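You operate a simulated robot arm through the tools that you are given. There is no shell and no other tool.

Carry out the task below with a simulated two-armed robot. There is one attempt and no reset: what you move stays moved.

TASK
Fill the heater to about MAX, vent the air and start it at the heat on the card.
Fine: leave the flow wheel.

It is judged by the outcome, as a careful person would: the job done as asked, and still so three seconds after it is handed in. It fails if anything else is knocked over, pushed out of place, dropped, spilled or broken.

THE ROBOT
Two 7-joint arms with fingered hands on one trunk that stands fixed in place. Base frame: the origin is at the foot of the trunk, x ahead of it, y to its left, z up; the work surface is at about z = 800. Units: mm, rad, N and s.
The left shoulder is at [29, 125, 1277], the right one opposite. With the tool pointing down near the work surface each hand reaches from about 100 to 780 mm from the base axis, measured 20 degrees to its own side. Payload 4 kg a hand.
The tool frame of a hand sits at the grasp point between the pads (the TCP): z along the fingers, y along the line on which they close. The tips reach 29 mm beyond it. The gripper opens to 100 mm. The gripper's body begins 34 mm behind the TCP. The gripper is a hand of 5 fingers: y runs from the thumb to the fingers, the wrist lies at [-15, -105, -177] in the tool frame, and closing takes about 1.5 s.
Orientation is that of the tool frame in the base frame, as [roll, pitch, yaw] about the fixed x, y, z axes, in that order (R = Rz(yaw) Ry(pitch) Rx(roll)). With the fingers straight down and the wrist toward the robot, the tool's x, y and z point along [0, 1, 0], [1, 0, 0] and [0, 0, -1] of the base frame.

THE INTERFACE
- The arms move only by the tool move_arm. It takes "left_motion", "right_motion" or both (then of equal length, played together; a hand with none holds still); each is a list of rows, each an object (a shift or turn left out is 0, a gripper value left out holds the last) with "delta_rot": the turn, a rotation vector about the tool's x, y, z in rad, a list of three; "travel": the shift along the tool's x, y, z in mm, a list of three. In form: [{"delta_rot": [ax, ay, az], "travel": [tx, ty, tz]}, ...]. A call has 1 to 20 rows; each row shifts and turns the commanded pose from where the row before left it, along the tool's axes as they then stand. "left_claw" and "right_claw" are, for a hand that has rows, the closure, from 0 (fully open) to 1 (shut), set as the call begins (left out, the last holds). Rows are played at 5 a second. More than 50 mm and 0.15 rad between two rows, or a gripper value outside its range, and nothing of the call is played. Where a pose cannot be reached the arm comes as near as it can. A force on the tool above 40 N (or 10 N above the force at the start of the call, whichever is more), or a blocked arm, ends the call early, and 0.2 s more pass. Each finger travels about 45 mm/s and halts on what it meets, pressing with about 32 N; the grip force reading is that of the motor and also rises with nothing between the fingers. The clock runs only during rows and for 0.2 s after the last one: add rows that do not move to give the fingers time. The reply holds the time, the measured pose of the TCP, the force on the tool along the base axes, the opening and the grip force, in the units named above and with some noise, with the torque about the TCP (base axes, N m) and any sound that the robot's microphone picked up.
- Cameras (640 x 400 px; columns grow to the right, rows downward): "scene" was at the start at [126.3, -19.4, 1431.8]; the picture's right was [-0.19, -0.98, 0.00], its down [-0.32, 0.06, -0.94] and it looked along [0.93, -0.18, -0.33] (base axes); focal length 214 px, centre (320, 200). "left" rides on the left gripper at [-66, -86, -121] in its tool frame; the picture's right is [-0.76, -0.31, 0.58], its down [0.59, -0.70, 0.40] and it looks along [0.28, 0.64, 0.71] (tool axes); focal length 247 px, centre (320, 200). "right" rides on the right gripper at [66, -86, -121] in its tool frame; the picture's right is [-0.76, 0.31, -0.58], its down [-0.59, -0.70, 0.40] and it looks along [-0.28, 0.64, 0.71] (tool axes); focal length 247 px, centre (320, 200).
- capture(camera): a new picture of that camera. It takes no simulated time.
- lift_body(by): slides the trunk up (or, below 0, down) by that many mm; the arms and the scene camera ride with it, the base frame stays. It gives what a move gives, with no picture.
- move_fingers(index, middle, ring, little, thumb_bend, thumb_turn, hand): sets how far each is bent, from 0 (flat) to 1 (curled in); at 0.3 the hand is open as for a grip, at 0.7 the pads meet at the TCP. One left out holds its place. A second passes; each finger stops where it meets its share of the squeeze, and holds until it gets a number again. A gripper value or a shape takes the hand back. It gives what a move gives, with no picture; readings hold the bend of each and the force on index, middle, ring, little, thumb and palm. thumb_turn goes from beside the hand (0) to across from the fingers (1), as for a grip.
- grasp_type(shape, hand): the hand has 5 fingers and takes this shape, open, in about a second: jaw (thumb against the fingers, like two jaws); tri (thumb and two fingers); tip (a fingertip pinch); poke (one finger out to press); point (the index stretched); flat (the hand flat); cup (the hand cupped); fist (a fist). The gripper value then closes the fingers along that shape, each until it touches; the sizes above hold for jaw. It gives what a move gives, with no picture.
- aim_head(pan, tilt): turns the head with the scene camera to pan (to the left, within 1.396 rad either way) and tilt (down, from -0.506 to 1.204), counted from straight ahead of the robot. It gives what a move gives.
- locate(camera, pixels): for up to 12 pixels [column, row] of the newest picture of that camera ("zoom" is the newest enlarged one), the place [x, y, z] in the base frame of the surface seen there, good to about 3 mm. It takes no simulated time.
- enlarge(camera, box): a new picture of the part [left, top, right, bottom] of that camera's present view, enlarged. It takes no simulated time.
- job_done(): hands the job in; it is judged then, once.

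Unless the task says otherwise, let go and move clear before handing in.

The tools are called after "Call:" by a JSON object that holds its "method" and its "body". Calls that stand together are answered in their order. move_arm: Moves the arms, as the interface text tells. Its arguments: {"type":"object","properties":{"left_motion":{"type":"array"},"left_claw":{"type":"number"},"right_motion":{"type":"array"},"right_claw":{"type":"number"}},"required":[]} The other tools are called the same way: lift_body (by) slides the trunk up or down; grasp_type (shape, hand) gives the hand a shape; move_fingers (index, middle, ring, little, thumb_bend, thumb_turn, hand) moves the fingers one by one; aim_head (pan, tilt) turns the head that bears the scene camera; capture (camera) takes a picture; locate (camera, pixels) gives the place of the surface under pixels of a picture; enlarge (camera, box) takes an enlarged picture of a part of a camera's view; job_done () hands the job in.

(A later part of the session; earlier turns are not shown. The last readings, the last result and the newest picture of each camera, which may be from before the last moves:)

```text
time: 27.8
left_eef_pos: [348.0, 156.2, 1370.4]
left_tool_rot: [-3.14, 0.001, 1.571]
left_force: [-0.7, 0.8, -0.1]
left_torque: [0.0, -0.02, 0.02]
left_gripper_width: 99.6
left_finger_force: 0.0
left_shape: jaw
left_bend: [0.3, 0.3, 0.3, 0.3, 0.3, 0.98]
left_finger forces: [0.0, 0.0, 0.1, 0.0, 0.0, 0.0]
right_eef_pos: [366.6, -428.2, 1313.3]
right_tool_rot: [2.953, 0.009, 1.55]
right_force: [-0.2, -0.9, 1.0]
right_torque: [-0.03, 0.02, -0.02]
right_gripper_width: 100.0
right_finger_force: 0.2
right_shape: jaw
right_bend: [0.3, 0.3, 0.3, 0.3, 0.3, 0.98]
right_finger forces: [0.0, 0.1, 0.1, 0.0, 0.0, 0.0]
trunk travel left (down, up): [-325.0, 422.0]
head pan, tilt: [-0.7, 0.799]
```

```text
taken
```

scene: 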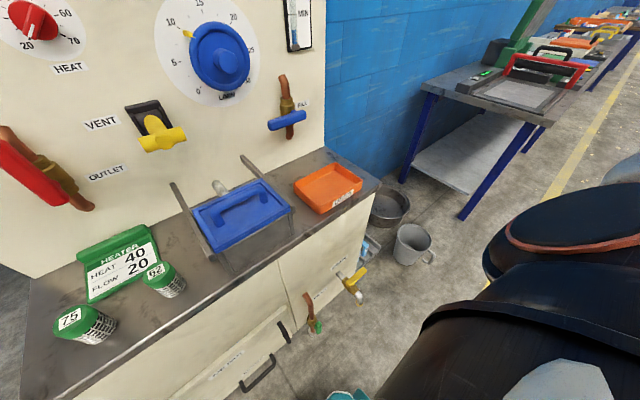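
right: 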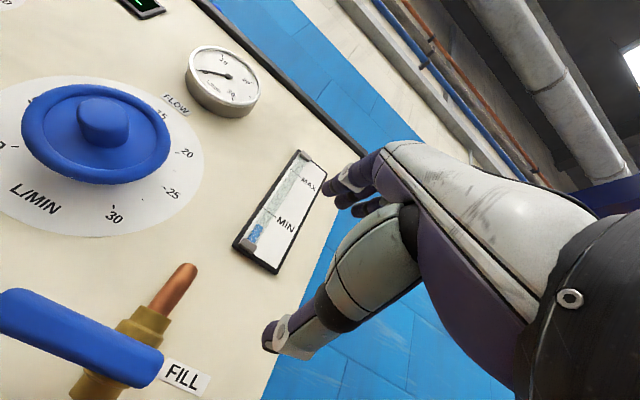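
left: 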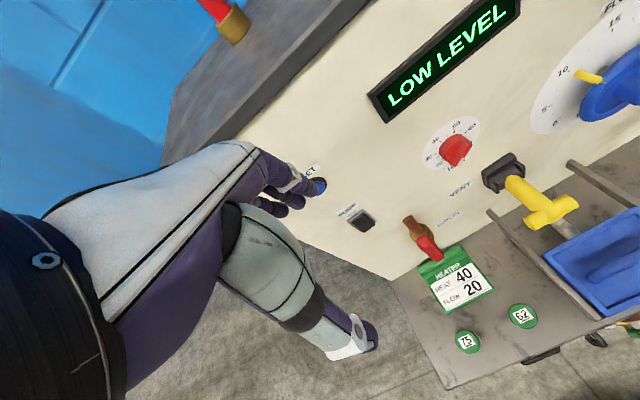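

Everything is still in place. I'll raise the trunk back to its starting height and fix the right hand to exact fingers-down.

Call:
{"method": "lift_body", "body": {"by": 150}}

Call:
{"method": "move_arm", "body": {"right_motion": [{"delta_rot": [0.09, 0, 0]}, {"delta_rot": [0.095, 0, 0]}, {"travel": [0, 0, 0]}]}}

Call:
{"method": "grasp_type", "body": {"hand": "right", "shape": "tip"}}

Call:
{"method": "capture", "body": {"camera": "right"}}

```text
time: 29.5
left_eef_pos: [349.2, 155.4, 1519.7]
left_tool_rot: [-3.141, 0.0, 1.57]
left_force: [-0.3, 0.0, 0.9]
left_torque: [0.01, 0.01, 0.01]
left_gripper_width: 100.1
left_finger_force: 0.1
left_shape: jaw
left_bend: [0.3, 0.3, 0.3, 0.3, 0.3, 0.98]
left_finger forces: [0.1, 0.0, 0.0, 0.0, 0.1, 0.1]
right_eef_pos: [367.5, -429.7, 1463.7]
right_tool_rot: [2.952, 0.007, 1.549]
right_force: [0.3, -0.1, 0.2]
right_torque: [0.0, -0.03, -0.05]
right_gripper_width: 99.8
right_finger_force: 0.1
right_shape: jaw
right_bend: [0.3, 0.3, 0.3, 0.3, 0.3, 0.98]
right_finger forces: [0.0, 0.1, 0.0, 0.0, 0.0, 0.0]
trunk travel left (down, up): [-475.0, 272.0]
head pan, tilt: [-0.7, 0.799]
```

```text
time: 30.3
left_eef_pos: [348.2, 155.9, 1520.8]
left_tool_rot: [-3.141, 0.0, 1.571]
left_force: [0.7, 0.2, 0.2]
left_torque: [0.03, 0.0, 0.02]
left_gripper_width: 99.8
left_finger_force: 0.1
left_shape: jaw
left_bend: [0.3, 0.3, 0.3, 0.3, 0.3, 0.98]
left_finger forces: [0.0, 0.0, 0.1, 0.1, 0.0, 0.0]
right_eef_pos: [365.3, -429.4, 1463.1]
right_tool_rot: [3.14, 0.007, 1.55]
right_force: [-0.6, 0.4, -0.5]
right_torque: [0.02, -0.06, -0.02]
right_gripper_width: 99.8
right_finger_force: 0.1
right_shape: jaw
right_bend: [0.3, 0.3, 0.3, 0.3, 0.3, 0.98]
right_finger forces: [0.0, 0.0, 0.1, 0.0, 0.0, 0.0]
trunk travel left (down, up): [-475.0, 272.0]
head pan, tilt: [-0.7, 0.799]
```

```text
time: 31.2
left_eef_pos: [347.7, 155.4, 1520.3]
left_tool_rot: [-3.142, 0.002, 1.571]
left_force: [0.2, -0.4, 0.2]
left_torque: [0.01, 0.0, 0.01]
left_gripper_width: 99.7
left_finger_force: 0.1
left_shape: jaw
left_bend: [0.3, 0.3, 0.3, 0.3, 0.3, 0.98]
left_finger forces: [0.0, 0.0, 0.1, 0.0, 0.1, 0.0]
right_eef_pos: [366.9, -428.8, 1463.8]
right_tool_rot: [3.139, 0.007, 1.549]
right_force: [-0.1, 0.3, 0.1]
right_torque: [0.0, 0.01, -0.01]
right_gripper_width: 100.0
right_finger_force: 0.0
right_shape: tip
right_bend: [0.3, 0.98, 0.99, 0.99, 0.3, 0.98]
right_finger forces: [0.1, 0.0, 0.1, 0.0, 0.0, 0.0]
trunk travel left (down, up): [-475.0, 272.0]
head pan, tilt: [-0.7, 0.799]
```

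```text
taken
```

right: 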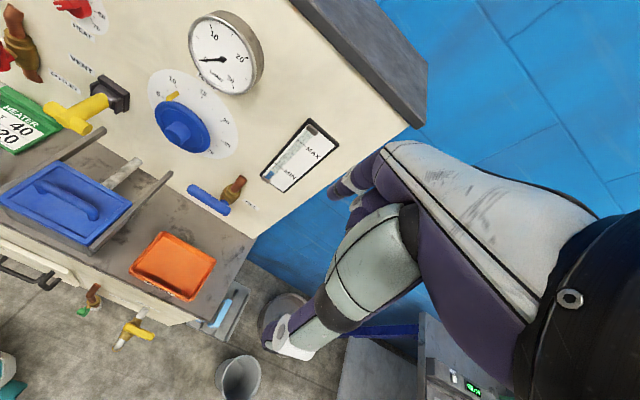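

The tip shape curls all but index and thumb. I'll locate the index and thumb tips in the right camera picture to learn where the pinch point lies relative to the TCP.

Call:
{"method": "enlarge", "body": {"camera": "right", "box": [240, 140, 440, 380]}}

Call:
{"method": "locate", "body": {"camera": "right", "pixels": [[333, 190], [345, 183], [355, 210], [270, 342], [285, 335], [300, 345], [380, 160], [375, 185]]}}

```text
1.67 times, centred on (340, 260) of right
```

zoom: 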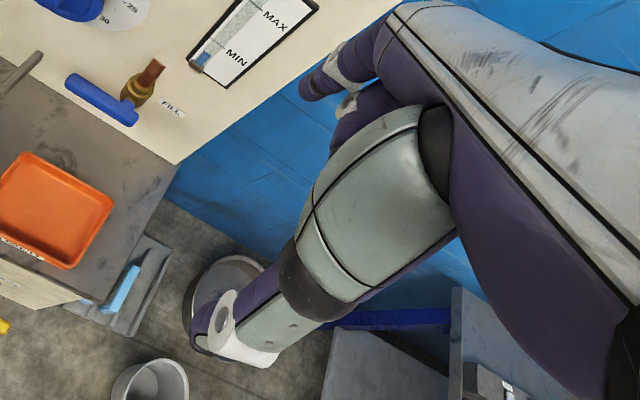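

```text
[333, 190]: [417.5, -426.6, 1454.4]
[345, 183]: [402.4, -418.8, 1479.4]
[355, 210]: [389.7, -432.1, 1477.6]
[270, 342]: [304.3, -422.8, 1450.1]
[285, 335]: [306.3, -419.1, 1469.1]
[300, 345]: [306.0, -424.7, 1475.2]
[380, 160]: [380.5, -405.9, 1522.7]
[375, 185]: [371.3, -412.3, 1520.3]
```

In the tip shape the index/thumb pinch is centred at the TCP (index tip [417,-427,1454], thumb tip [304,-423,1450]). I'll move right hand to [480,-320,1075], well in front of the panel, with the pinch partly closed to ~60 mm.

Call:
{"method": "move_arm", "body": {"right_motion": [{"travel": [27, 28, 0], "delta_rot": [0, 0, -0.022]}, {"travel": [27, 28, 0]}, {"travel": [27, 28, 0]}, {"travel": [28, 29, 0]}, {"travel": [0, 0, 43]}, {"travel": [0, 0, 43]}, {"travel": [0, 0, 43]}, {"travel": [0, 0, 43]}, {"travel": [0, 0, 43]}, {"travel": [0, 0, 43]}, {"travel": [0, 0, 43]}, {"travel": [0, 0, 43]}, {"travel": [0, 0, 43]}, {"travel": [0, 0, 0]}], "right_claw": 0.4}}

Call:
{"method": "aim_head", "body": {"pan": -0.4, "tilt": 0.6}}

Call:
{"method": "capture", "body": {"camera": "scene"}}

Call:
{"method": "capture", "body": {"camera": "right"}}

```text
time: 34.2
left_eef_pos: [346.7, 156.3, 1520.0]
left_tool_rot: [-3.14, 0.001, 1.572]
left_force: [0.3, -0.5, 0.4]
left_torque: [0.01, 0.01, -0.02]
left_gripper_width: 99.9
left_finger_force: 0.0
left_shape: jaw
left_bend: [0.3, 0.3, 0.3, 0.3, 0.3, 0.98]
left_finger forces: [0.0, 0.0, 0.0, 0.0, 0.0, 0.1]
right_eef_pos: [482.6, -324.5, 1075.8]
right_tool_rot: [3.138, 0.005, 1.575]
right_force: [-0.1, -0.4, -0.1]
right_torque: [0.02, 0.02, -0.02]
right_gripper_width: 60.0
right_finger_force: 0.1
right_shape: tip
right_bend: [0.45, 0.98, 0.99, 0.99, 0.3, 1.0]
right_finger forces: [0.1, 0.0, 0.1, 0.0, 0.0, 0.0]
trunk travel left (down, up): [-475.0, 272.0]
head pan, tilt: [-0.7, 0.799]
```

```text
time: 35.0
left_eef_pos: [347.7, 156.6, 1518.5]
left_tool_rot: [-3.141, -0.001, 1.57]
left_force: [-0.3, -0.4, -0.9]
left_torque: [-0.01, -0.02, -0.03]
left_gripper_width: 99.8
left_finger_force: 0.1
left_shape: jaw
left_bend: [0.3, 0.3, 0.3, 0.3, 0.3, 0.98]
left_finger forces: [0.1, 0.0, 0.0, 0.0, 0.0, 0.0]
right_eef_pos: [482.1, -325.2, 1077.2]
right_tool_rot: [3.139, 0.008, 1.571]
right_force: [0.2, 0.6, 0.2]
right_torque: [0.05, 0.03, -0.02]
right_gripper_width: 60.6
right_finger_force: 0.1
right_shape: tip
right_bend: [0.45, 0.98, 0.99, 0.99, 0.3, 1.0]
right_finger forces: [0.0, 0.0, 0.0, 0.0, 0.0, 0.1]
trunk travel left (down, up): [-475.0, 272.0]
head pan, tilt: [-0.4, 0.6]
```

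```text
taken
```

scene: 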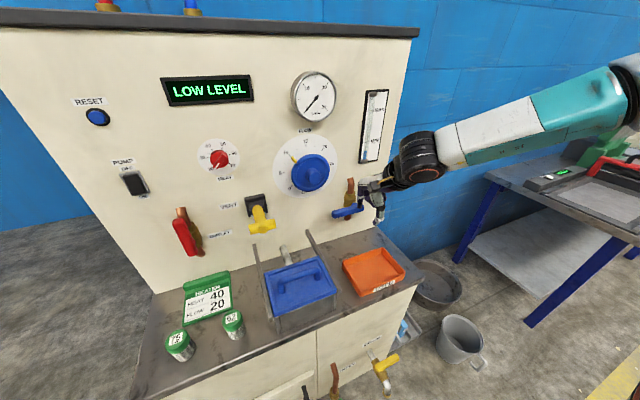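

```text
taken
```

right: 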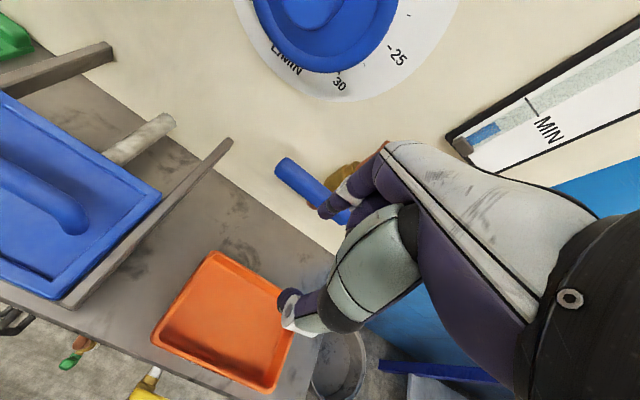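

The hand is well placed at [482,-325,1077]. I check the fingertips in the right camera before going forward.

Call:
{"method": "enlarge", "body": {"camera": "right", "box": [260, 130, 420, 350]}}

Call:
{"method": "locate", "body": {"camera": "right", "pixels": [[325, 208], [335, 200], [345, 190], [285, 300], [295, 310], [290, 325], [305, 320], [285, 175], [330, 195], [350, 215]]}}

```text
1.82 times, centred on (340, 240) of right
```

zoom: 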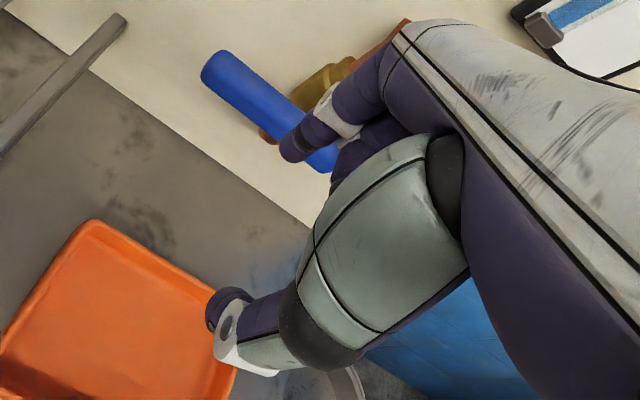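

```text
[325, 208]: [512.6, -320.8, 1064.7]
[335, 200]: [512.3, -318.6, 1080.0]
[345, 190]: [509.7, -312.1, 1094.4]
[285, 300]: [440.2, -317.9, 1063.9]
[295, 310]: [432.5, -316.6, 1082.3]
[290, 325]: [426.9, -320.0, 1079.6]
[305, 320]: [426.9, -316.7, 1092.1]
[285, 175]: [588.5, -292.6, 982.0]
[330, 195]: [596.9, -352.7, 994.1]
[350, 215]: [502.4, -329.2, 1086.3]
```

Index tip is ~+30 and thumb ~-40 mm from the TCP, so the pinch straddles the bar if TCP is at x≈600. I move forward above the bar and check.

Call:
{"method": "move_arm", "body": {"right_motion": [{"travel": [4, 30, 0]}, {"travel": [4, 30, 0]}, {"travel": [4, 30, 0]}, {"travel": [2, 28, 0]}, {"travel": [0, 0, 0]}]}}

Call:
{"method": "capture", "body": {"camera": "right"}}

Call:
{"method": "enlarge", "body": {"camera": "scene", "box": [270, 120, 430, 220]}}

```text
time: 36.2
left_eef_pos: [346.1, 154.9, 1520.6]
left_tool_rot: [3.141, 0.001, 1.57]
left_force: [-0.6, 0.2, 0.9]
left_torque: [0.03, -0.02, 0.0]
left_gripper_width: 100.0
left_finger_force: 0.2
left_shape: jaw
left_bend: [0.3, 0.3, 0.3, 0.3, 0.3, 0.98]
left_finger forces: [0.0, 0.0, 0.1, 0.1, 0.0, 0.0]
right_eef_pos: [599.3, -309.6, 1076.1]
right_tool_rot: [3.138, 0.006, 1.572]
right_force: [0.2, -0.8, 0.6]
right_torque: [-0.01, 0.0, 0.01]
right_gripper_width: 60.4
right_finger_force: 0.0
right_shape: tip
right_bend: [0.45, 0.98, 0.99, 0.99, 0.3, 1.0]
right_finger forces: [0.0, 0.0, 0.1, 0.0, 0.0, 0.0]
trunk travel left (down, up): [-475.0, 272.0]
head pan, tilt: [-0.4, 0.6]
```

```text
taken
```

right: 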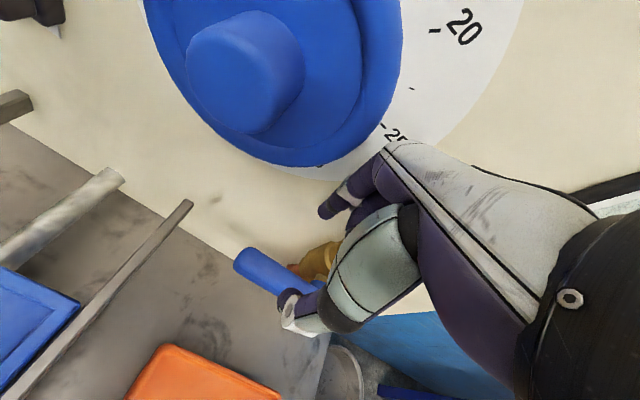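

```text
4.00 times, centred on (350, 170) of scene
```

zoom: 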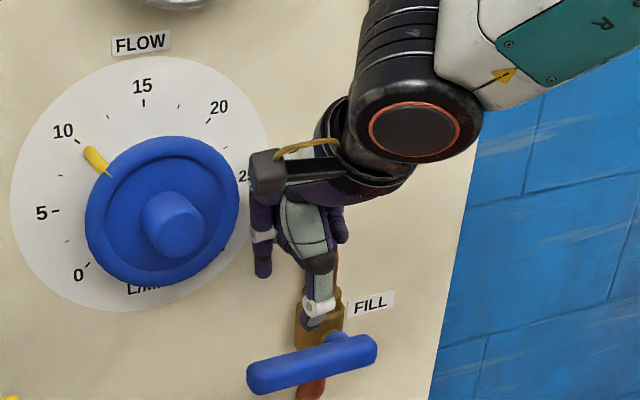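

Clear of the wheel (camera body is ~60 mm in front of the hub). Now I lower 70 mm so index goes behind and thumb in front of the FILL bar.

Call:
{"method": "move_arm", "body": {"right_motion": [{"travel": [0, 0, 15]}, {"travel": [0, 0, 15]}, {"travel": [0, 0, 15]}, {"travel": [0, 0, 15]}, {"travel": [0, 0, 10]}, {"travel": [0, 0, 0]}]}}

Call:
{"method": "capture", "body": {"camera": "right"}}

Call:
{"method": "enlarge", "body": {"camera": "scene", "box": [270, 120, 430, 220]}}

```text
time: 37.6
left_eef_pos: [347.2, 155.6, 1519.2]
left_tool_rot: [-3.141, -0.001, 1.571]
left_force: [-1.0, -1.3, -0.6]
left_torque: [0.02, -0.01, 0.01]
left_gripper_width: 99.8
left_finger_force: 0.0
left_shape: jaw
left_bend: [0.3, 0.3, 0.3, 0.3, 0.3, 0.98]
left_finger forces: [0.0, 0.0, 0.1, 0.0, 0.1, 0.0]
right_eef_pos: [600.0, -307.6, 1006.0]
right_tool_rot: [3.14, 0.006, 1.571]
right_force: [0.1, 0.0, -0.2]
right_torque: [-0.01, 0.01, 0.01]
right_gripper_width: 60.1
right_finger_force: 0.0
right_shape: tip
right_bend: [0.45, 0.98, 0.99, 0.99, 0.3, 1.0]
right_finger forces: [0.0, 0.1, 0.0, 0.1, 0.0, 0.0]
trunk travel left (down, up): [-475.0, 272.0]
head pan, tilt: [-0.4, 0.6]
```

```text
taken
```

right: 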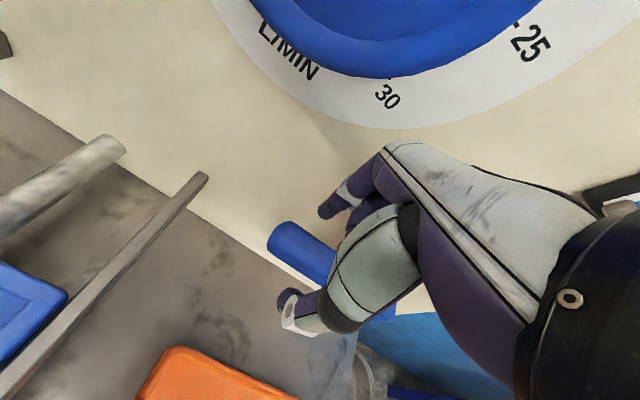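

```text
4.00 times, centred on (350, 170) of scene
```

zoom: 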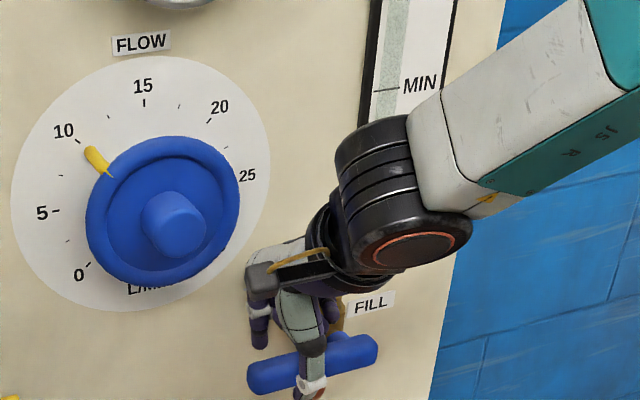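

The bar sits between index (behind) and thumb (front). I close the pinch on it.

Call:
{"method": "move_arm", "body": {"right_motion": [{"travel": [0, 0, 0]}, {"travel": [0, 0, 0]}, {"travel": [0, 0, 0]}, {"travel": [0, 0, 0]}, {"travel": [0, 0, 0]}, {"travel": [0, 0, 0]}], "right_claw": 0.85}}

Call:
{"method": "capture", "body": {"camera": "right"}}

```text
time: 39.0
left_eef_pos: [346.5, 156.0, 1520.4]
left_tool_rot: [-3.141, 0.001, 1.571]
left_force: [-0.6, -1.3, -0.5]
left_torque: [0.05, 0.04, 0.0]
left_gripper_width: 99.6
left_finger_force: 0.1
left_shape: jaw
left_bend: [0.3, 0.3, 0.3, 0.3, 0.3, 0.98]
left_finger forces: [0.0, 0.0, 0.0, 0.0, 0.1, 0.0]
right_eef_pos: [600.6, -308.1, 1006.1]
right_tool_rot: [3.138, 0.007, 1.571]
right_force: [-3.0, -1.3, 4.9]
right_torque: [-0.03, 0.08, -0.01]
right_gripper_width: 15.4
right_finger_force: 32.1
right_shape: tip
right_bend: [0.64, 1.0, 1.0, 1.0, 0.54, 1.0]
right_finger forces: [26.7, 0.0, 0.1, 0.0, 29.5, 0.0]
trunk travel left (down, up): [-475.0, 272.0]
head pan, tilt: [-0.4, 0.6]
```

```text
taken
```

right: 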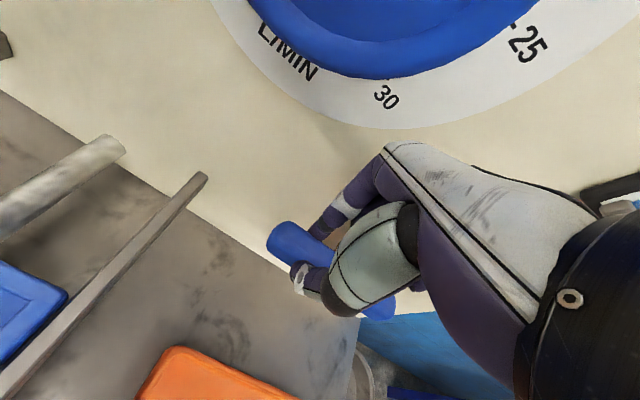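

The pinch holds the bar (index 27 N, thumb 30 N). I test a small upward arc (~0.2 rad) and watch the force.

Call:
{"method": "move_arm", "body": {"right_motion": [{"travel": [-0.3, 0, -5.7]}, {"travel": [-0.8, 0, -5.6]}, {"travel": [0, 0, 0]}]}}

Call:
{"method": "enlarge", "body": {"camera": "scene", "box": [270, 70, 430, 220]}}

```text
time: 39.8
left_eef_pos: [348.0, 155.9, 1521.2]
left_tool_rot: [-3.14, 0.001, 1.571]
left_force: [-0.1, -0.7, 0.3]
left_torque: [-0.02, 0.0, -0.01]
left_gripper_width: 99.6
left_finger_force: 0.0
left_shape: jaw
left_bend: [0.3, 0.3, 0.3, 0.3, 0.3, 0.98]
left_finger forces: [0.0, 0.0, 0.1, 0.1, 0.0, 0.0]
right_eef_pos: [600.3, -311.5, 1017.3]
right_tool_rot: [3.141, 0.007, 1.571]
right_force: [-4.8, -2.6, -2.8]
right_torque: [0.05, 0.1, -0.03]
right_gripper_width: 15.2
right_finger_force: 31.7
right_shape: tip
right_bend: [0.64, 1.0, 1.0, 1.0, 0.55, 1.0]
right_finger forces: [24.3, 0.1, 0.0, 0.1, 28.3, 0.0]
trunk travel left (down, up): [-475.0, 272.0]
head pan, tilt: [-0.4, 0.6]
```

```text
2.67 times, centred on (350, 145) of scene
```

zoom: 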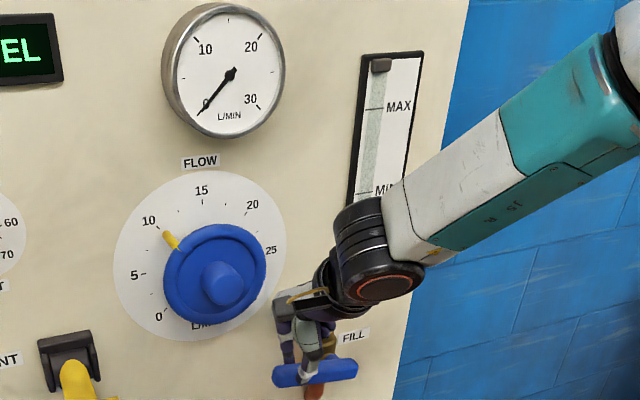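

Force changed by only ~8 N. I enlarge the lever to see if it tilted or slipped.

Call:
{"method": "enlarge", "body": {"camera": "scene", "box": [320, 180, 384, 220]}}

Call:
{"method": "capture", "body": {"camera": "right"}}

```text
10.00 times, centred on (352, 200) of scene
```

zoom: 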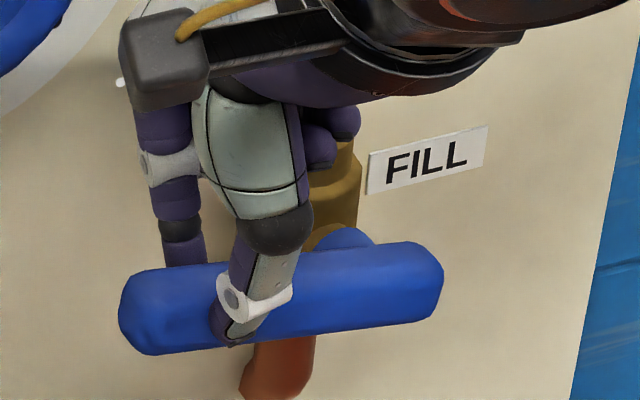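

```text
taken
```

right: 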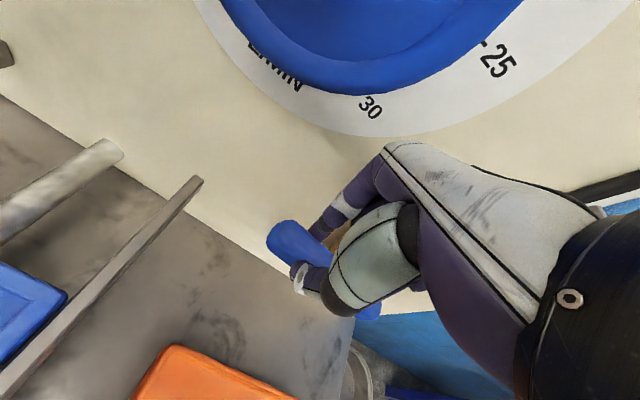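

The bar's slope in the picture went from about -0.24 to -0.10, so it is turning upward with the hand. I continue the arc in small steps, checking the gauge.

Call:
{"method": "move_arm", "body": {"right_motion": [{"travel": [-2.1, 0, -7.7]}, {"travel": [-3.2, 0, -7.3]}, {"travel": [-4.2, 0, -6.8]}, {"travel": [0, 0, 0]}]}}

Call:
{"method": "enlarge", "body": {"camera": "scene", "box": [290, 80, 418, 220]}}

```text
time: 40.8
left_eef_pos: [346.8, 154.6, 1520.7]
left_tool_rot: [-3.142, -0.001, 1.572]
left_force: [0.0, -0.5, -0.2]
left_torque: [0.01, -0.02, 0.0]
left_gripper_width: 99.7
left_finger_force: 0.1
left_shape: jaw
left_bend: [0.3, 0.3, 0.3, 0.3, 0.3, 0.98]
left_finger forces: [0.0, 0.0, 0.0, 0.0, 0.0, 0.0]
right_eef_pos: [600.0, -320.5, 1039.3]
right_tool_rot: [3.14, 0.006, 1.571]
right_force: [-4.3, -2.6, -5.7]
right_torque: [0.09, 0.13, -0.01]
right_gripper_width: 14.7
right_finger_force: 32.0
right_shape: tip
right_bend: [0.65, 1.0, 1.0, 1.0, 0.55, 1.0]
right_finger forces: [21.4, 0.0, 0.1, 0.1, 26.3, 0.1]
trunk travel left (down, up): [-475.0, 272.0]
head pan, tilt: [-0.4, 0.6]
```

```text
2.86 times, centred on (354, 150) of scene
```

zoom: 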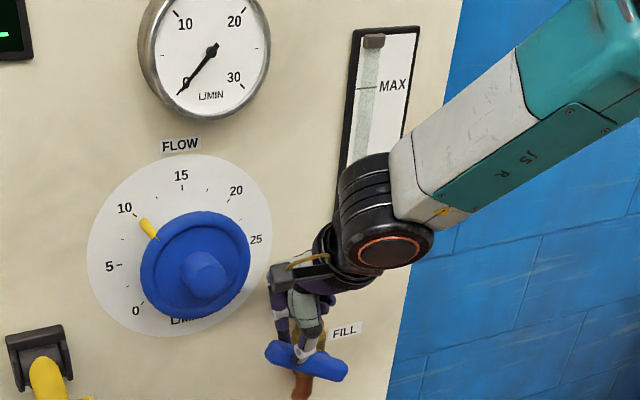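

The lever continues up; MAX mark (365,87 in the zoom) stays visible. I continue the arc further.

Call:
{"method": "move_arm", "body": {"right_motion": [{"travel": [-5.1, 0, -6.2]}, {"travel": [-5.9, 0, -5.4]}, {"travel": [-6.6, 0, -4.5]}]}}

Call:
{"method": "enlarge", "body": {"camera": "scene", "box": [290, 80, 418, 220]}}

```text
time: 41.6
left_eef_pos: [348.7, 155.7, 1520.0]
left_tool_rot: [3.141, 0.0, 1.573]
left_force: [0.1, -0.3, 0.2]
left_torque: [-0.02, 0.01, -0.01]
left_gripper_width: 99.8
left_finger_force: 0.0
left_shape: jaw
left_bend: [0.3, 0.3, 0.3, 0.3, 0.3, 0.98]
left_finger forces: [0.0, 0.1, 0.0, 0.0, 0.1, 0.1]
right_eef_pos: [600.2, -336.1, 1058.4]
right_tool_rot: [3.136, 0.007, 1.573]
right_force: [0.1, -0.5, -1.1]
right_torque: [-0.02, 0.01, 0.03]
right_gripper_width: 0.0
right_finger_force: 31.6
right_shape: tip
right_bend: [0.74, 1.0, 1.0, 1.0, 0.83, 1.0]
right_finger forces: [0.0, 0.1, 0.0, 0.0, 0.0, 0.1]
trunk travel left (down, up): [-475.0, 272.0]
head pan, tilt: [-0.4, 0.6]
```

```text
2.86 times, centred on (354, 150) of scene
```

zoom: 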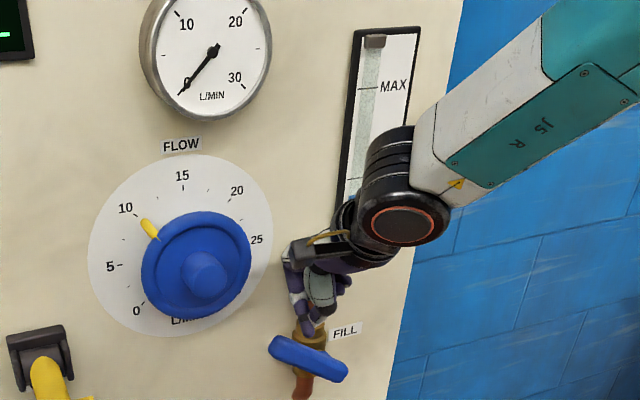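

The pinch slipped off (width 0) with the lever tilted part way. I enlarge to measure its present angle before re-gripping deeper.

Call:
{"method": "enlarge", "body": {"camera": "scene", "box": [320, 170, 400, 230]}}

Call:
{"method": "locate", "body": {"camera": "zoom", "pixels": [[150, 220], [180, 240], [220, 255], [280, 280], [330, 300], [270, 210], [300, 190], [160, 240]]}}

Call:
{"method": "capture", "body": {"camera": "right"}}

```text
6.67 times, centred on (360, 200) of scene
```

zoom: 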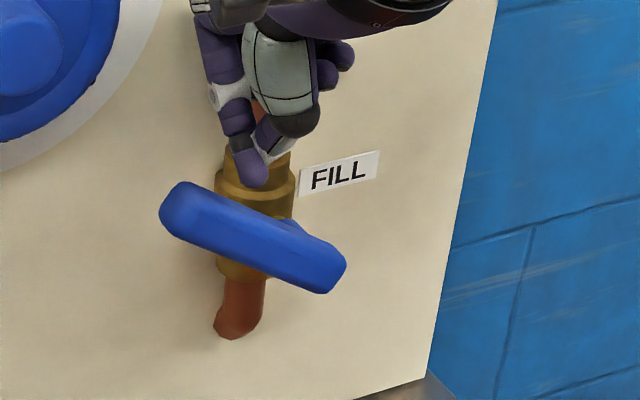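

```text
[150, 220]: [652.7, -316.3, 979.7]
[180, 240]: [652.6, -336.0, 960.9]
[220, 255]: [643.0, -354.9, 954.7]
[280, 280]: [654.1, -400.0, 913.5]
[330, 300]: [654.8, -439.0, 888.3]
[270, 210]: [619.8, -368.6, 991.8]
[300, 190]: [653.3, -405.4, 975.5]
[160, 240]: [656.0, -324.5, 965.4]
```

```text
taken
```

right: 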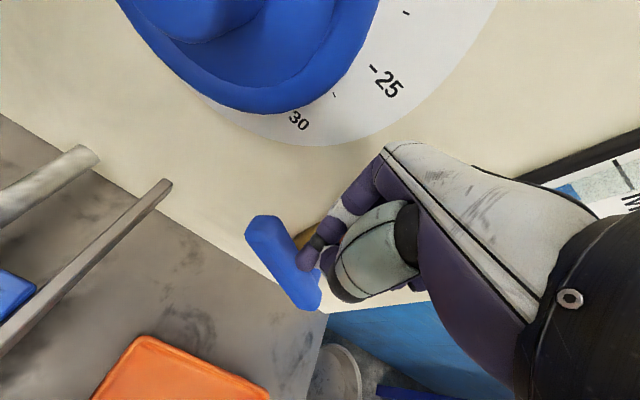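

My pixels were just below the bar; I locate points on the bar itself.

Call:
{"method": "enlarge", "body": {"camera": "scene", "box": [320, 170, 400, 230]}}

Call:
{"method": "locate", "body": {"camera": "zoom", "pixels": [[180, 207], [210, 220], [240, 235], [270, 245], [300, 260], [325, 275], [200, 185], [255, 170]]}}

```text
6.67 times, centred on (360, 200) of scene
```

zoom: 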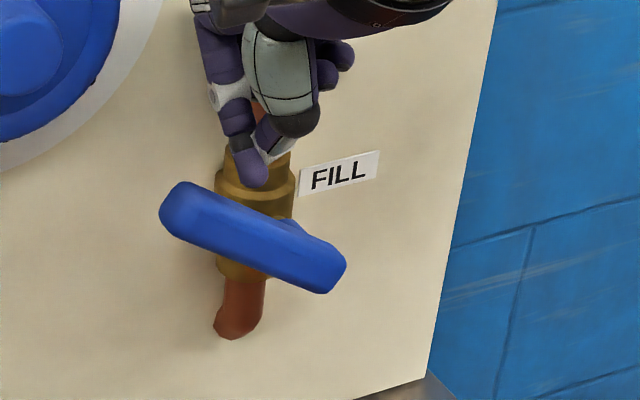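

```text
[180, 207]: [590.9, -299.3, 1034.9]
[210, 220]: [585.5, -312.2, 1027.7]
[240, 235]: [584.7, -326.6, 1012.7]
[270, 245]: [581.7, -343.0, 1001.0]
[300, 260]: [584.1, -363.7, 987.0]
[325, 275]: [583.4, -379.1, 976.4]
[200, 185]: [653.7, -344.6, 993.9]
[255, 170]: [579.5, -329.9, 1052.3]
```

The bar is at about 36° up, pivot confirmed at y≈-364, z≈987. I open, re-centre over it at y≈-320 and pinch about 10 mm deeper.

Call:
{"method": "move_arm", "body": {"right_motion": [{"travel": [0, 0, -6]}, {"travel": [8, 0, 0]}, {"travel": [8, 0, 0]}, {"travel": [0, 0, 0]}, {"travel": [0, 0, 12]}, {"travel": [0, 0, 12]}, {"travel": [0, 0, 12]}, {"travel": [0, 0, 0]}], "right_claw": 0.4}}

Call:
{"method": "capture", "body": {"camera": "right"}}

Call:
{"method": "enlarge", "body": {"camera": "scene", "box": [320, 170, 400, 220]}}

```text
time: 43.4
left_eef_pos: [348.0, 156.8, 1519.9]
left_tool_rot: [-3.14, 0.0, 1.571]
left_force: [0.4, -0.1, -0.2]
left_torque: [-0.02, 0.0, 0.01]
left_gripper_width: 99.7
left_finger_force: 0.0
left_shape: jaw
left_bend: [0.3, 0.3, 0.3, 0.3, 0.3, 0.98]
left_finger forces: [0.0, 0.1, 0.0, 0.1, 0.0, 0.0]
right_eef_pos: [599.7, -322.2, 1024.6]
right_tool_rot: [3.139, 0.005, 1.572]
right_force: [-0.9, -0.2, 1.5]
right_torque: [-0.02, 0.0, 0.01]
right_gripper_width: 60.1
right_finger_force: 0.0
right_shape: tip
right_bend: [0.45, 0.98, 0.99, 0.99, 0.3, 1.0]
right_finger forces: [0.0, 0.0, 0.0, 0.1, 0.1, 0.1]
trunk travel left (down, up): [-475.0, 272.0]
head pan, tilt: [-0.4, 0.6]
```

```text
taken
```

right: 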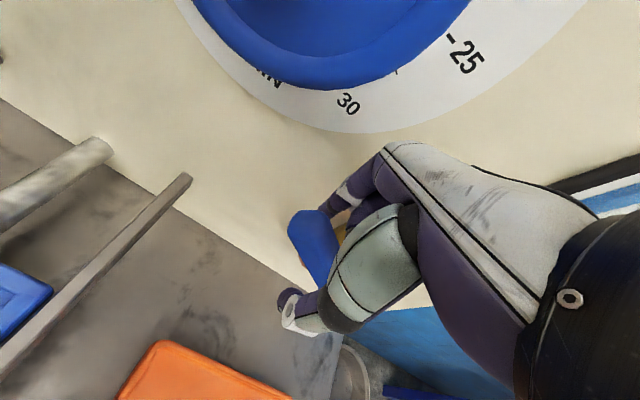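

```text
8.00 times, centred on (360, 195) of scene
```

zoom: 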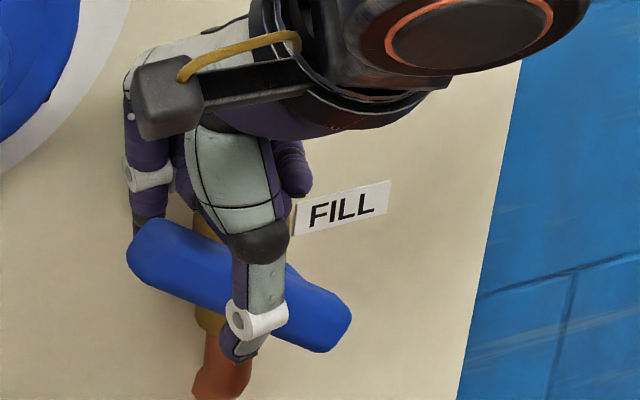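

The bar is again between the fingers. The right camera shows part of the gauge at (610,195) – let me check whether water is already flowing.

Call:
{"method": "enlarge", "body": {"camera": "right", "box": [540, 140, 640, 220]}}

Call:
{"method": "enlarge", "body": {"camera": "scene", "box": [340, 80, 420, 160]}}

```text
5.00 times, centred on (590, 180) of right
```

zoom: 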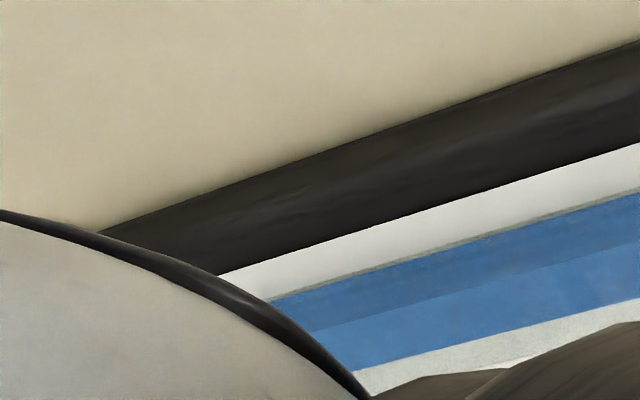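

```text
5.00 times, centred on (380, 120) of scene
```

zoom: 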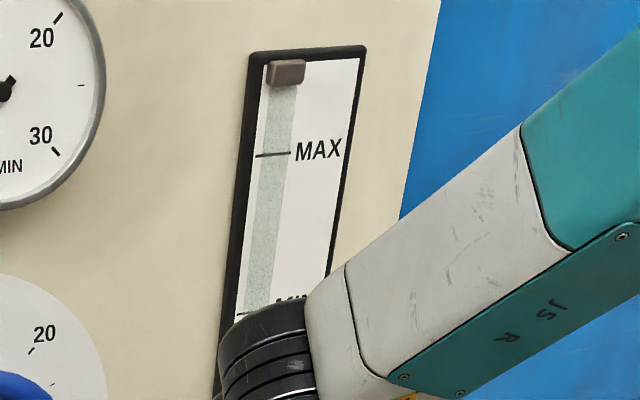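

The level is still at or under MIN. I close the pinch on the bar and continue the arc upward.

Call:
{"method": "move_arm", "body": {"right_motion": [{"travel": [0, 0, 0]}, {"travel": [0, 0, 0]}, {"travel": [0, 0, 0]}, {"travel": [0, 0, 0]}, {"travel": [0, 0, 0]}, {"travel": [0, 0, 0]}], "right_claw": 0.85}}

Call:
{"method": "enlarge", "body": {"camera": "scene", "box": [320, 80, 420, 220]}}

```text
time: 44.8
left_eef_pos: [349.1, 155.5, 1518.8]
left_tool_rot: [-3.139, 0.0, 1.571]
left_force: [-0.3, -0.5, -0.4]
left_torque: [-0.04, -0.04, -0.01]
left_gripper_width: 99.6
left_finger_force: 0.1
left_shape: jaw
left_bend: [0.3, 0.3, 0.3, 0.3, 0.3, 0.98]
left_finger forces: [0.0, 0.0, 0.1, 0.0, 0.0, 0.0]
right_eef_pos: [599.8, -321.8, 1025.6]
right_tool_rot: [3.14, 0.007, 1.572]
right_force: [1.3, -0.8, -1.7]
right_torque: [0.05, 0.21, -0.11]
right_gripper_width: 15.0
right_finger_force: 31.7
right_shape: tip
right_bend: [0.64, 1.0, 1.0, 1.0, 0.55, 1.0]
right_finger forces: [31.2, 0.0, 0.1, 0.0, 26.0, 0.1]
trunk travel left (down, up): [-475.0, 272.0]
head pan, tilt: [-0.4, 0.6]
```

```text
2.86 times, centred on (370, 150) of scene
```

zoom: 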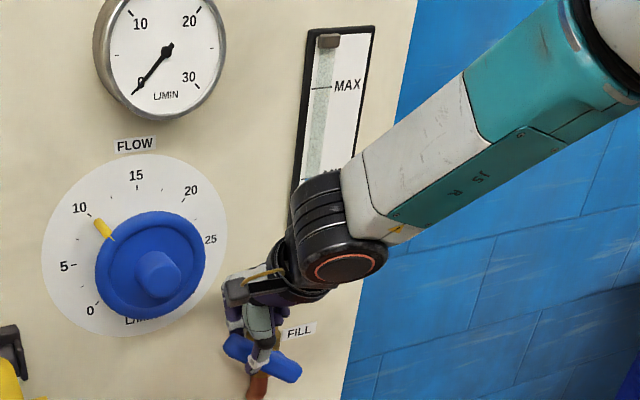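

Firm grip again (31/26 N). I continue the arc two steps at a time.

Call:
{"method": "move_arm", "body": {"right_motion": [{"travel": [-4.9, 0, -5.7]}, {"travel": [-5.6, 0, -4.9]}, {"travel": [0, 0, 0]}]}}

Call:
{"method": "enlarge", "body": {"camera": "scene", "box": [320, 80, 420, 220]}}

```text
time: 45.6
left_eef_pos: [348.8, 156.3, 1519.9]
left_tool_rot: [-3.14, 0.003, 1.572]
left_force: [0.4, -0.1, 0.1]
left_torque: [0.01, 0.0, 0.02]
left_gripper_width: 100.0
left_finger_force: 0.1
left_shape: jaw
left_bend: [0.3, 0.3, 0.3, 0.3, 0.3, 0.98]
left_finger forces: [0.0, 0.0, 0.1, 0.0, 0.0, 0.0]
right_eef_pos: [600.5, -330.9, 1036.0]
right_tool_rot: [3.138, 0.006, 1.571]
right_force: [1.4, 4.0, -2.0]
right_torque: [0.31, 0.13, -0.04]
right_gripper_width: 15.2
right_finger_force: 31.9
right_shape: tip
right_bend: [0.64, 1.0, 1.0, 1.0, 0.56, 1.0]
right_finger forces: [33.4, 0.0, 0.0, 0.1, 26.6, 0.0]
trunk travel left (down, up): [-475.0, 272.0]
head pan, tilt: [-0.4, 0.6]
```

```text
2.86 times, centred on (370, 150) of scene
```

zoom: 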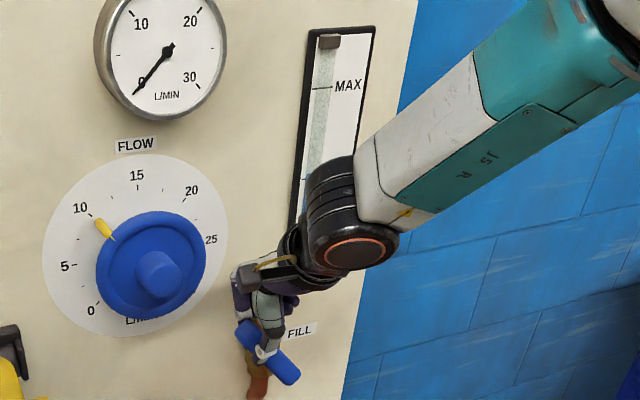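

The lever turns with the grip. I zoom into the gauge for the level.

Call:
{"method": "enlarge", "body": {"camera": "scene", "box": [356, 85, 420, 165]}}

```text
5.00 times, centred on (388, 125) of scene
```

zoom: 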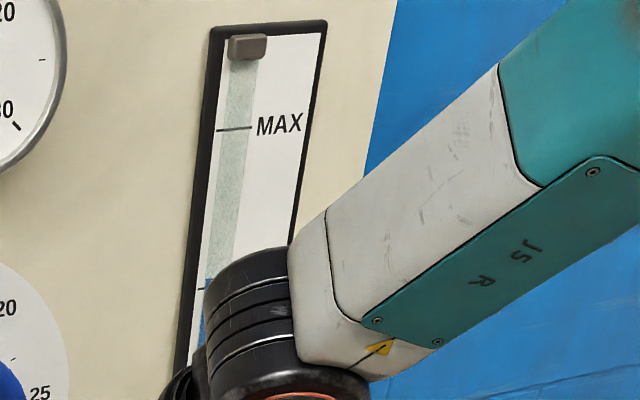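

Level is now just above MIN (row 278; MIN 288, MAX 129), so it fills at this partial opening. I hold still for 1 s to measure the rate.

Call:
{"method": "move_arm", "body": {"right_motion": [{"travel": [0, 0, 0]}, {"travel": [0, 0, 0]}, {"travel": [0, 0, 0]}, {"travel": [0, 0, 0]}]}}

Call:
{"method": "enlarge", "body": {"camera": "scene", "box": [356, 85, 420, 165]}}

```text
time: 46.6
left_eef_pos: [348.1, 157.4, 1519.6]
left_tool_rot: [-3.14, 0.003, 1.57]
left_force: [0.2, -0.3, -0.7]
left_torque: [0.05, 0.0, 0.02]
left_gripper_width: 99.7
left_finger_force: 0.0
left_shape: jaw
left_bend: [0.3, 0.3, 0.3, 0.3, 0.3, 0.98]
left_finger forces: [0.0, 0.0, 0.0, 0.0, 0.0, 0.0]
right_eef_pos: [599.4, -331.2, 1035.3]
right_tool_rot: [3.137, 0.008, 1.571]
right_force: [1.5, 4.2, -2.6]
right_torque: [0.25, 0.15, -0.06]
right_gripper_width: 14.9
right_finger_force: 32.4
right_shape: tip
right_bend: [0.64, 1.0, 1.0, 1.0, 0.56, 1.0]
right_finger forces: [33.2, 0.0, 0.1, 0.1, 26.6, 0.0]
trunk travel left (down, up): [-475.0, 272.0]
head pan, tilt: [-0.4, 0.6]
```

```text
5.00 times, centred on (388, 125) of scene
```

zoom: 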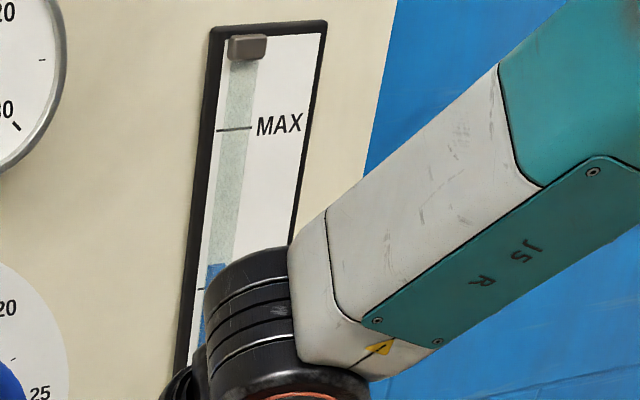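

Rate is ~14 px/s; about 135 px to MAX (row 129). I hold for 4 s more and check.

Call:
{"method": "move_arm", "body": {"right_motion": [{"travel": [0, 0, 0]}, {"travel": [0, 0, 0]}, {"travel": [0, 0, 0]}, {"travel": [0, 0, 0]}, {"travel": [0, 0, 0]}, {"travel": [0, 0, 0]}, {"travel": [0, 0, 0]}, {"travel": [0, 0, 0]}, {"travel": [0, 0, 0]}, {"travel": [0, 0, 0]}, {"travel": [0, 0, 0]}, {"travel": [0, 0, 0]}, {"travel": [0, 0, 0]}, {"travel": [0, 0, 0]}, {"travel": [0, 0, 0]}, {"travel": [0, 0, 0]}, {"travel": [0, 0, 0]}, {"travel": [0, 0, 0]}, {"travel": [0, 0, 0]}, {"travel": [0, 0, 0]}]}}

Call:
{"method": "enlarge", "body": {"camera": "scene", "box": [356, 85, 420, 165]}}

```text
time: 50.8
left_eef_pos: [348.2, 157.4, 1520.3]
left_tool_rot: [-3.138, 0.002, 1.573]
left_force: [-0.8, 0.0, -0.5]
left_torque: [0.02, 0.01, 0.0]
left_gripper_width: 99.9
left_finger_force: 0.2
left_shape: jaw
left_bend: [0.3, 0.3, 0.3, 0.3, 0.3, 0.98]
left_finger forces: [0.0, 0.0, 0.0, 0.1, 0.0, 0.1]
right_eef_pos: [600.4, -332.2, 1034.2]
right_tool_rot: [3.138, 0.008, 1.571]
right_force: [1.5, 3.7, -1.9]
right_torque: [0.31, 0.19, -0.03]
right_gripper_width: 15.0
right_finger_force: 32.3
right_shape: tip
right_bend: [0.64, 1.0, 1.0, 1.0, 0.56, 1.0]
right_finger forces: [33.3, 0.0, 0.1, 0.0, 26.7, 0.0]
trunk travel left (down, up): [-475.0, 272.0]
head pan, tilt: [-0.4, 0.6]
```

```text
5.00 times, centred on (388, 125) of scene
```

zoom: 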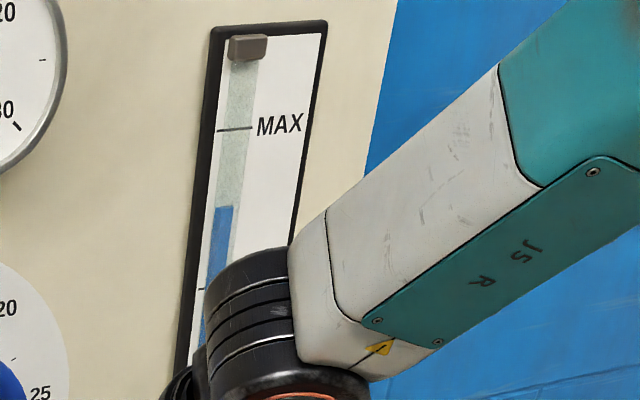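

Level at row 205. I hold another ~3.4 s, to about row 155, before starting to close.

Call:
{"method": "move_arm", "body": {"right_motion": [{"travel": [0, 0, 0]}, {"travel": [0, 0, 0]}, {"travel": [0, 0, 0]}, {"travel": [0, 0, 0]}, {"travel": [0, 0, 0]}, {"travel": [0, 0, 0]}, {"travel": [0, 0, 0]}, {"travel": [0, 0, 0]}, {"travel": [0, 0, 0]}, {"travel": [0, 0, 0]}, {"travel": [0, 0, 0]}, {"travel": [0, 0, 0]}, {"travel": [0, 0, 0]}, {"travel": [0, 0, 0]}, {"travel": [0, 0, 0]}, {"travel": [0, 0, 0]}]}}

Call:
{"method": "enlarge", "body": {"camera": "scene", "box": [356, 85, 420, 165]}}

```text
time: 54.2
left_eef_pos: [347.5, 157.4, 1519.2]
left_tool_rot: [-3.141, 0.002, 1.57]
left_force: [-0.7, -0.2, -0.5]
left_torque: [0.0, 0.04, -0.02]
left_gripper_width: 99.8
left_finger_force: 0.0
left_shape: jaw
left_bend: [0.3, 0.3, 0.3, 0.3, 0.3, 0.98]
left_finger forces: [0.0, 0.0, 0.0, 0.0, 0.1, 0.1]
right_eef_pos: [600.5, -331.8, 1034.7]
right_tool_rot: [3.139, 0.007, 1.571]
right_force: [-0.1, 3.6, 0.2]
right_torque: [0.24, 0.19, -0.05]
right_gripper_width: 15.5
right_finger_force: 32.2
right_shape: tip
right_bend: [0.64, 1.0, 1.0, 1.0, 0.56, 1.0]
right_finger forces: [32.5, 0.0, 0.0, 0.1, 26.5, 0.0]
trunk travel left (down, up): [-475.0, 272.0]
head pan, tilt: [-0.4, 0.6]
```

```text
5.00 times, centred on (388, 125) of scene
```

zoom: 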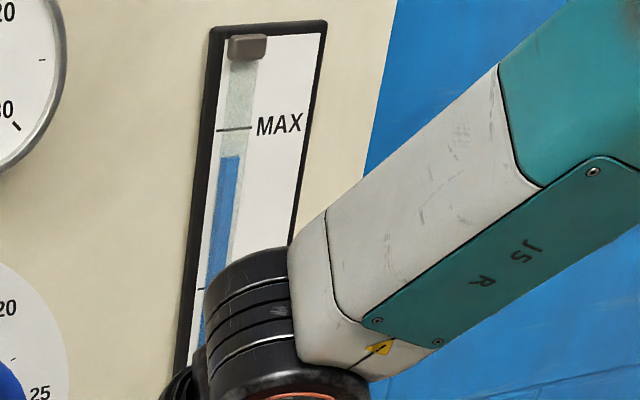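

Row 156; 27 px to go. I hold 0.8 s more, then swing the lever back down to closed along the same arc.

Call:
{"method": "move_arm", "body": {"right_motion": [{"travel": [0, 0, 0]}, {"travel": [0, 0, 0]}, {"travel": [0, 0, 0]}, {"travel": [0, 0, 0]}, {"travel": [5.6, 0, 4.9]}, {"travel": [4.9, 0, 5.7]}, {"travel": [4.0, 0, 6.3]}, {"travel": [3.2, 0, 6.8]}, {"travel": [2.1, 0, 7.2]}, {"travel": [1.1, 0, 7.4]}, {"travel": [0.1, 0, 6]}]}}

Call:
{"method": "enlarge", "body": {"camera": "scene", "box": [356, 85, 420, 165]}}

Call:
{"method": "enlarge", "body": {"camera": "scene", "box": [320, 170, 400, 220]}}

```text
time: 56.6
left_eef_pos: [348.6, 156.1, 1520.5]
left_tool_rot: [3.141, 0.002, 1.57]
left_force: [0.1, 0.2, -0.2]
left_torque: [0.01, 0.0, 0.01]
left_gripper_width: 99.6
left_finger_force: 0.1
left_shape: jaw
left_bend: [0.3, 0.3, 0.3, 0.3, 0.3, 0.98]
left_finger forces: [0.0, 0.0, 0.0, 0.1, 0.0, 0.0]
right_eef_pos: [600.7, -310.9, 991.6]
right_tool_rot: [3.139, 0.006, 1.572]
right_force: [-0.7, 0.7, 4.9]
right_torque: [-0.25, 0.19, -0.18]
right_gripper_width: 15.8
right_finger_force: 32.0
right_shape: tip
right_bend: [0.72, 1.0, 1.0, 1.0, 0.56, 1.0]
right_finger forces: [33.5, 0.1, 0.0, 0.0, 27.2, 0.1]
trunk travel left (down, up): [-475.0, 272.0]
head pan, tilt: [-0.4, 0.6]
```

```text
5.00 times, centred on (388, 125) of scene
```

zoom: 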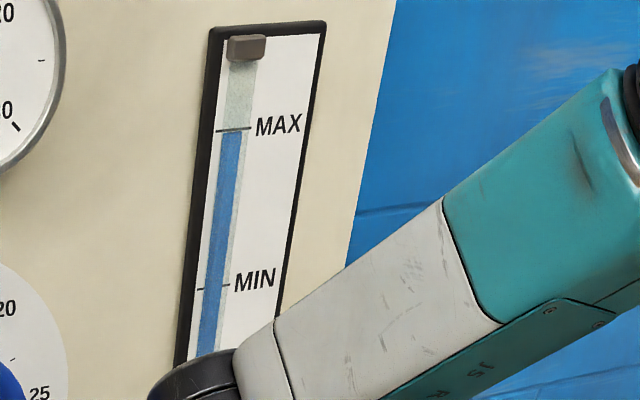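

```text
8.00 times, centred on (360, 195) of scene
```

zoom: 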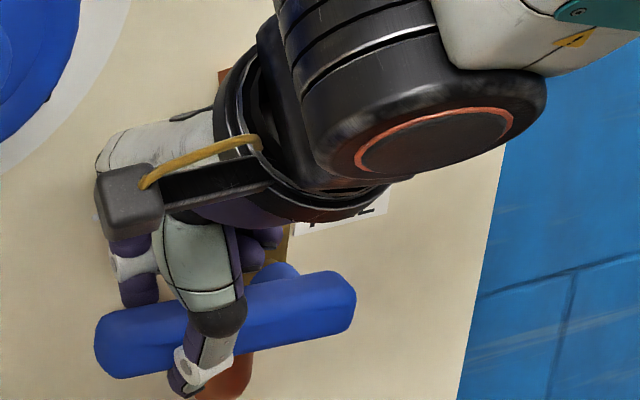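

The level is right at MAX, but the bar's slope (-0.18) is slightly short of the original closed slope (-0.24). I push it down a bit more to seat it closed.

Call:
{"method": "move_arm", "body": {"right_motion": [{"travel": [0, 0, 4]}, {"travel": [0, 0, 4]}, {"travel": [0, 0, 0]}]}}

Call:
{"method": "enlarge", "body": {"camera": "scene", "box": [356, 85, 420, 165]}}

Call:
{"method": "enlarge", "body": {"camera": "scene", "box": [320, 170, 400, 220]}}

```text
time: 57.4
left_eef_pos: [347.5, 157.7, 1520.5]
left_tool_rot: [-3.141, 0.001, 1.57]
left_force: [0.1, -1.1, 0.3]
left_torque: [0.02, -0.01, 0.03]
left_gripper_width: 99.9
left_finger_force: 0.1
left_shape: jaw
left_bend: [0.3, 0.3, 0.3, 0.3, 0.3, 0.98]
left_finger forces: [0.0, 0.1, 0.1, 0.0, 0.1, 0.0]
right_eef_pos: [600.3, -310.8, 985.2]
right_tool_rot: [3.135, 0.007, 1.571]
right_force: [3.0, -1.2, 14.6]
right_torque: [-0.23, 0.11, -0.2]
right_gripper_width: 21.8
right_finger_force: 32.7
right_shape: tip
right_bend: [0.72, 1.0, 1.0, 1.0, 0.72, 1.0]
right_finger forces: [36.3, 0.0, 0.0, 0.0, 25.6, 0.0]
trunk travel left (down, up): [-475.0, 272.0]
head pan, tilt: [-0.4, 0.6]
```

```text
5.00 times, centred on (388, 125) of scene
```

zoom: 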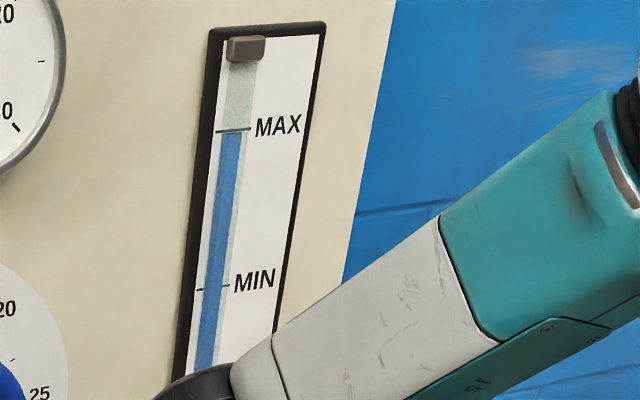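

```text
8.00 times, centred on (360, 195) of scene
```

zoom: 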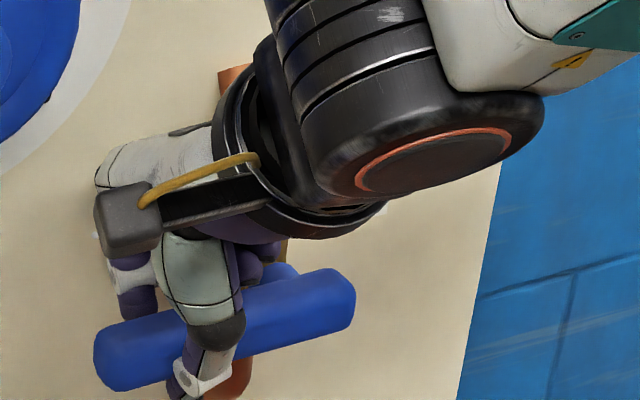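

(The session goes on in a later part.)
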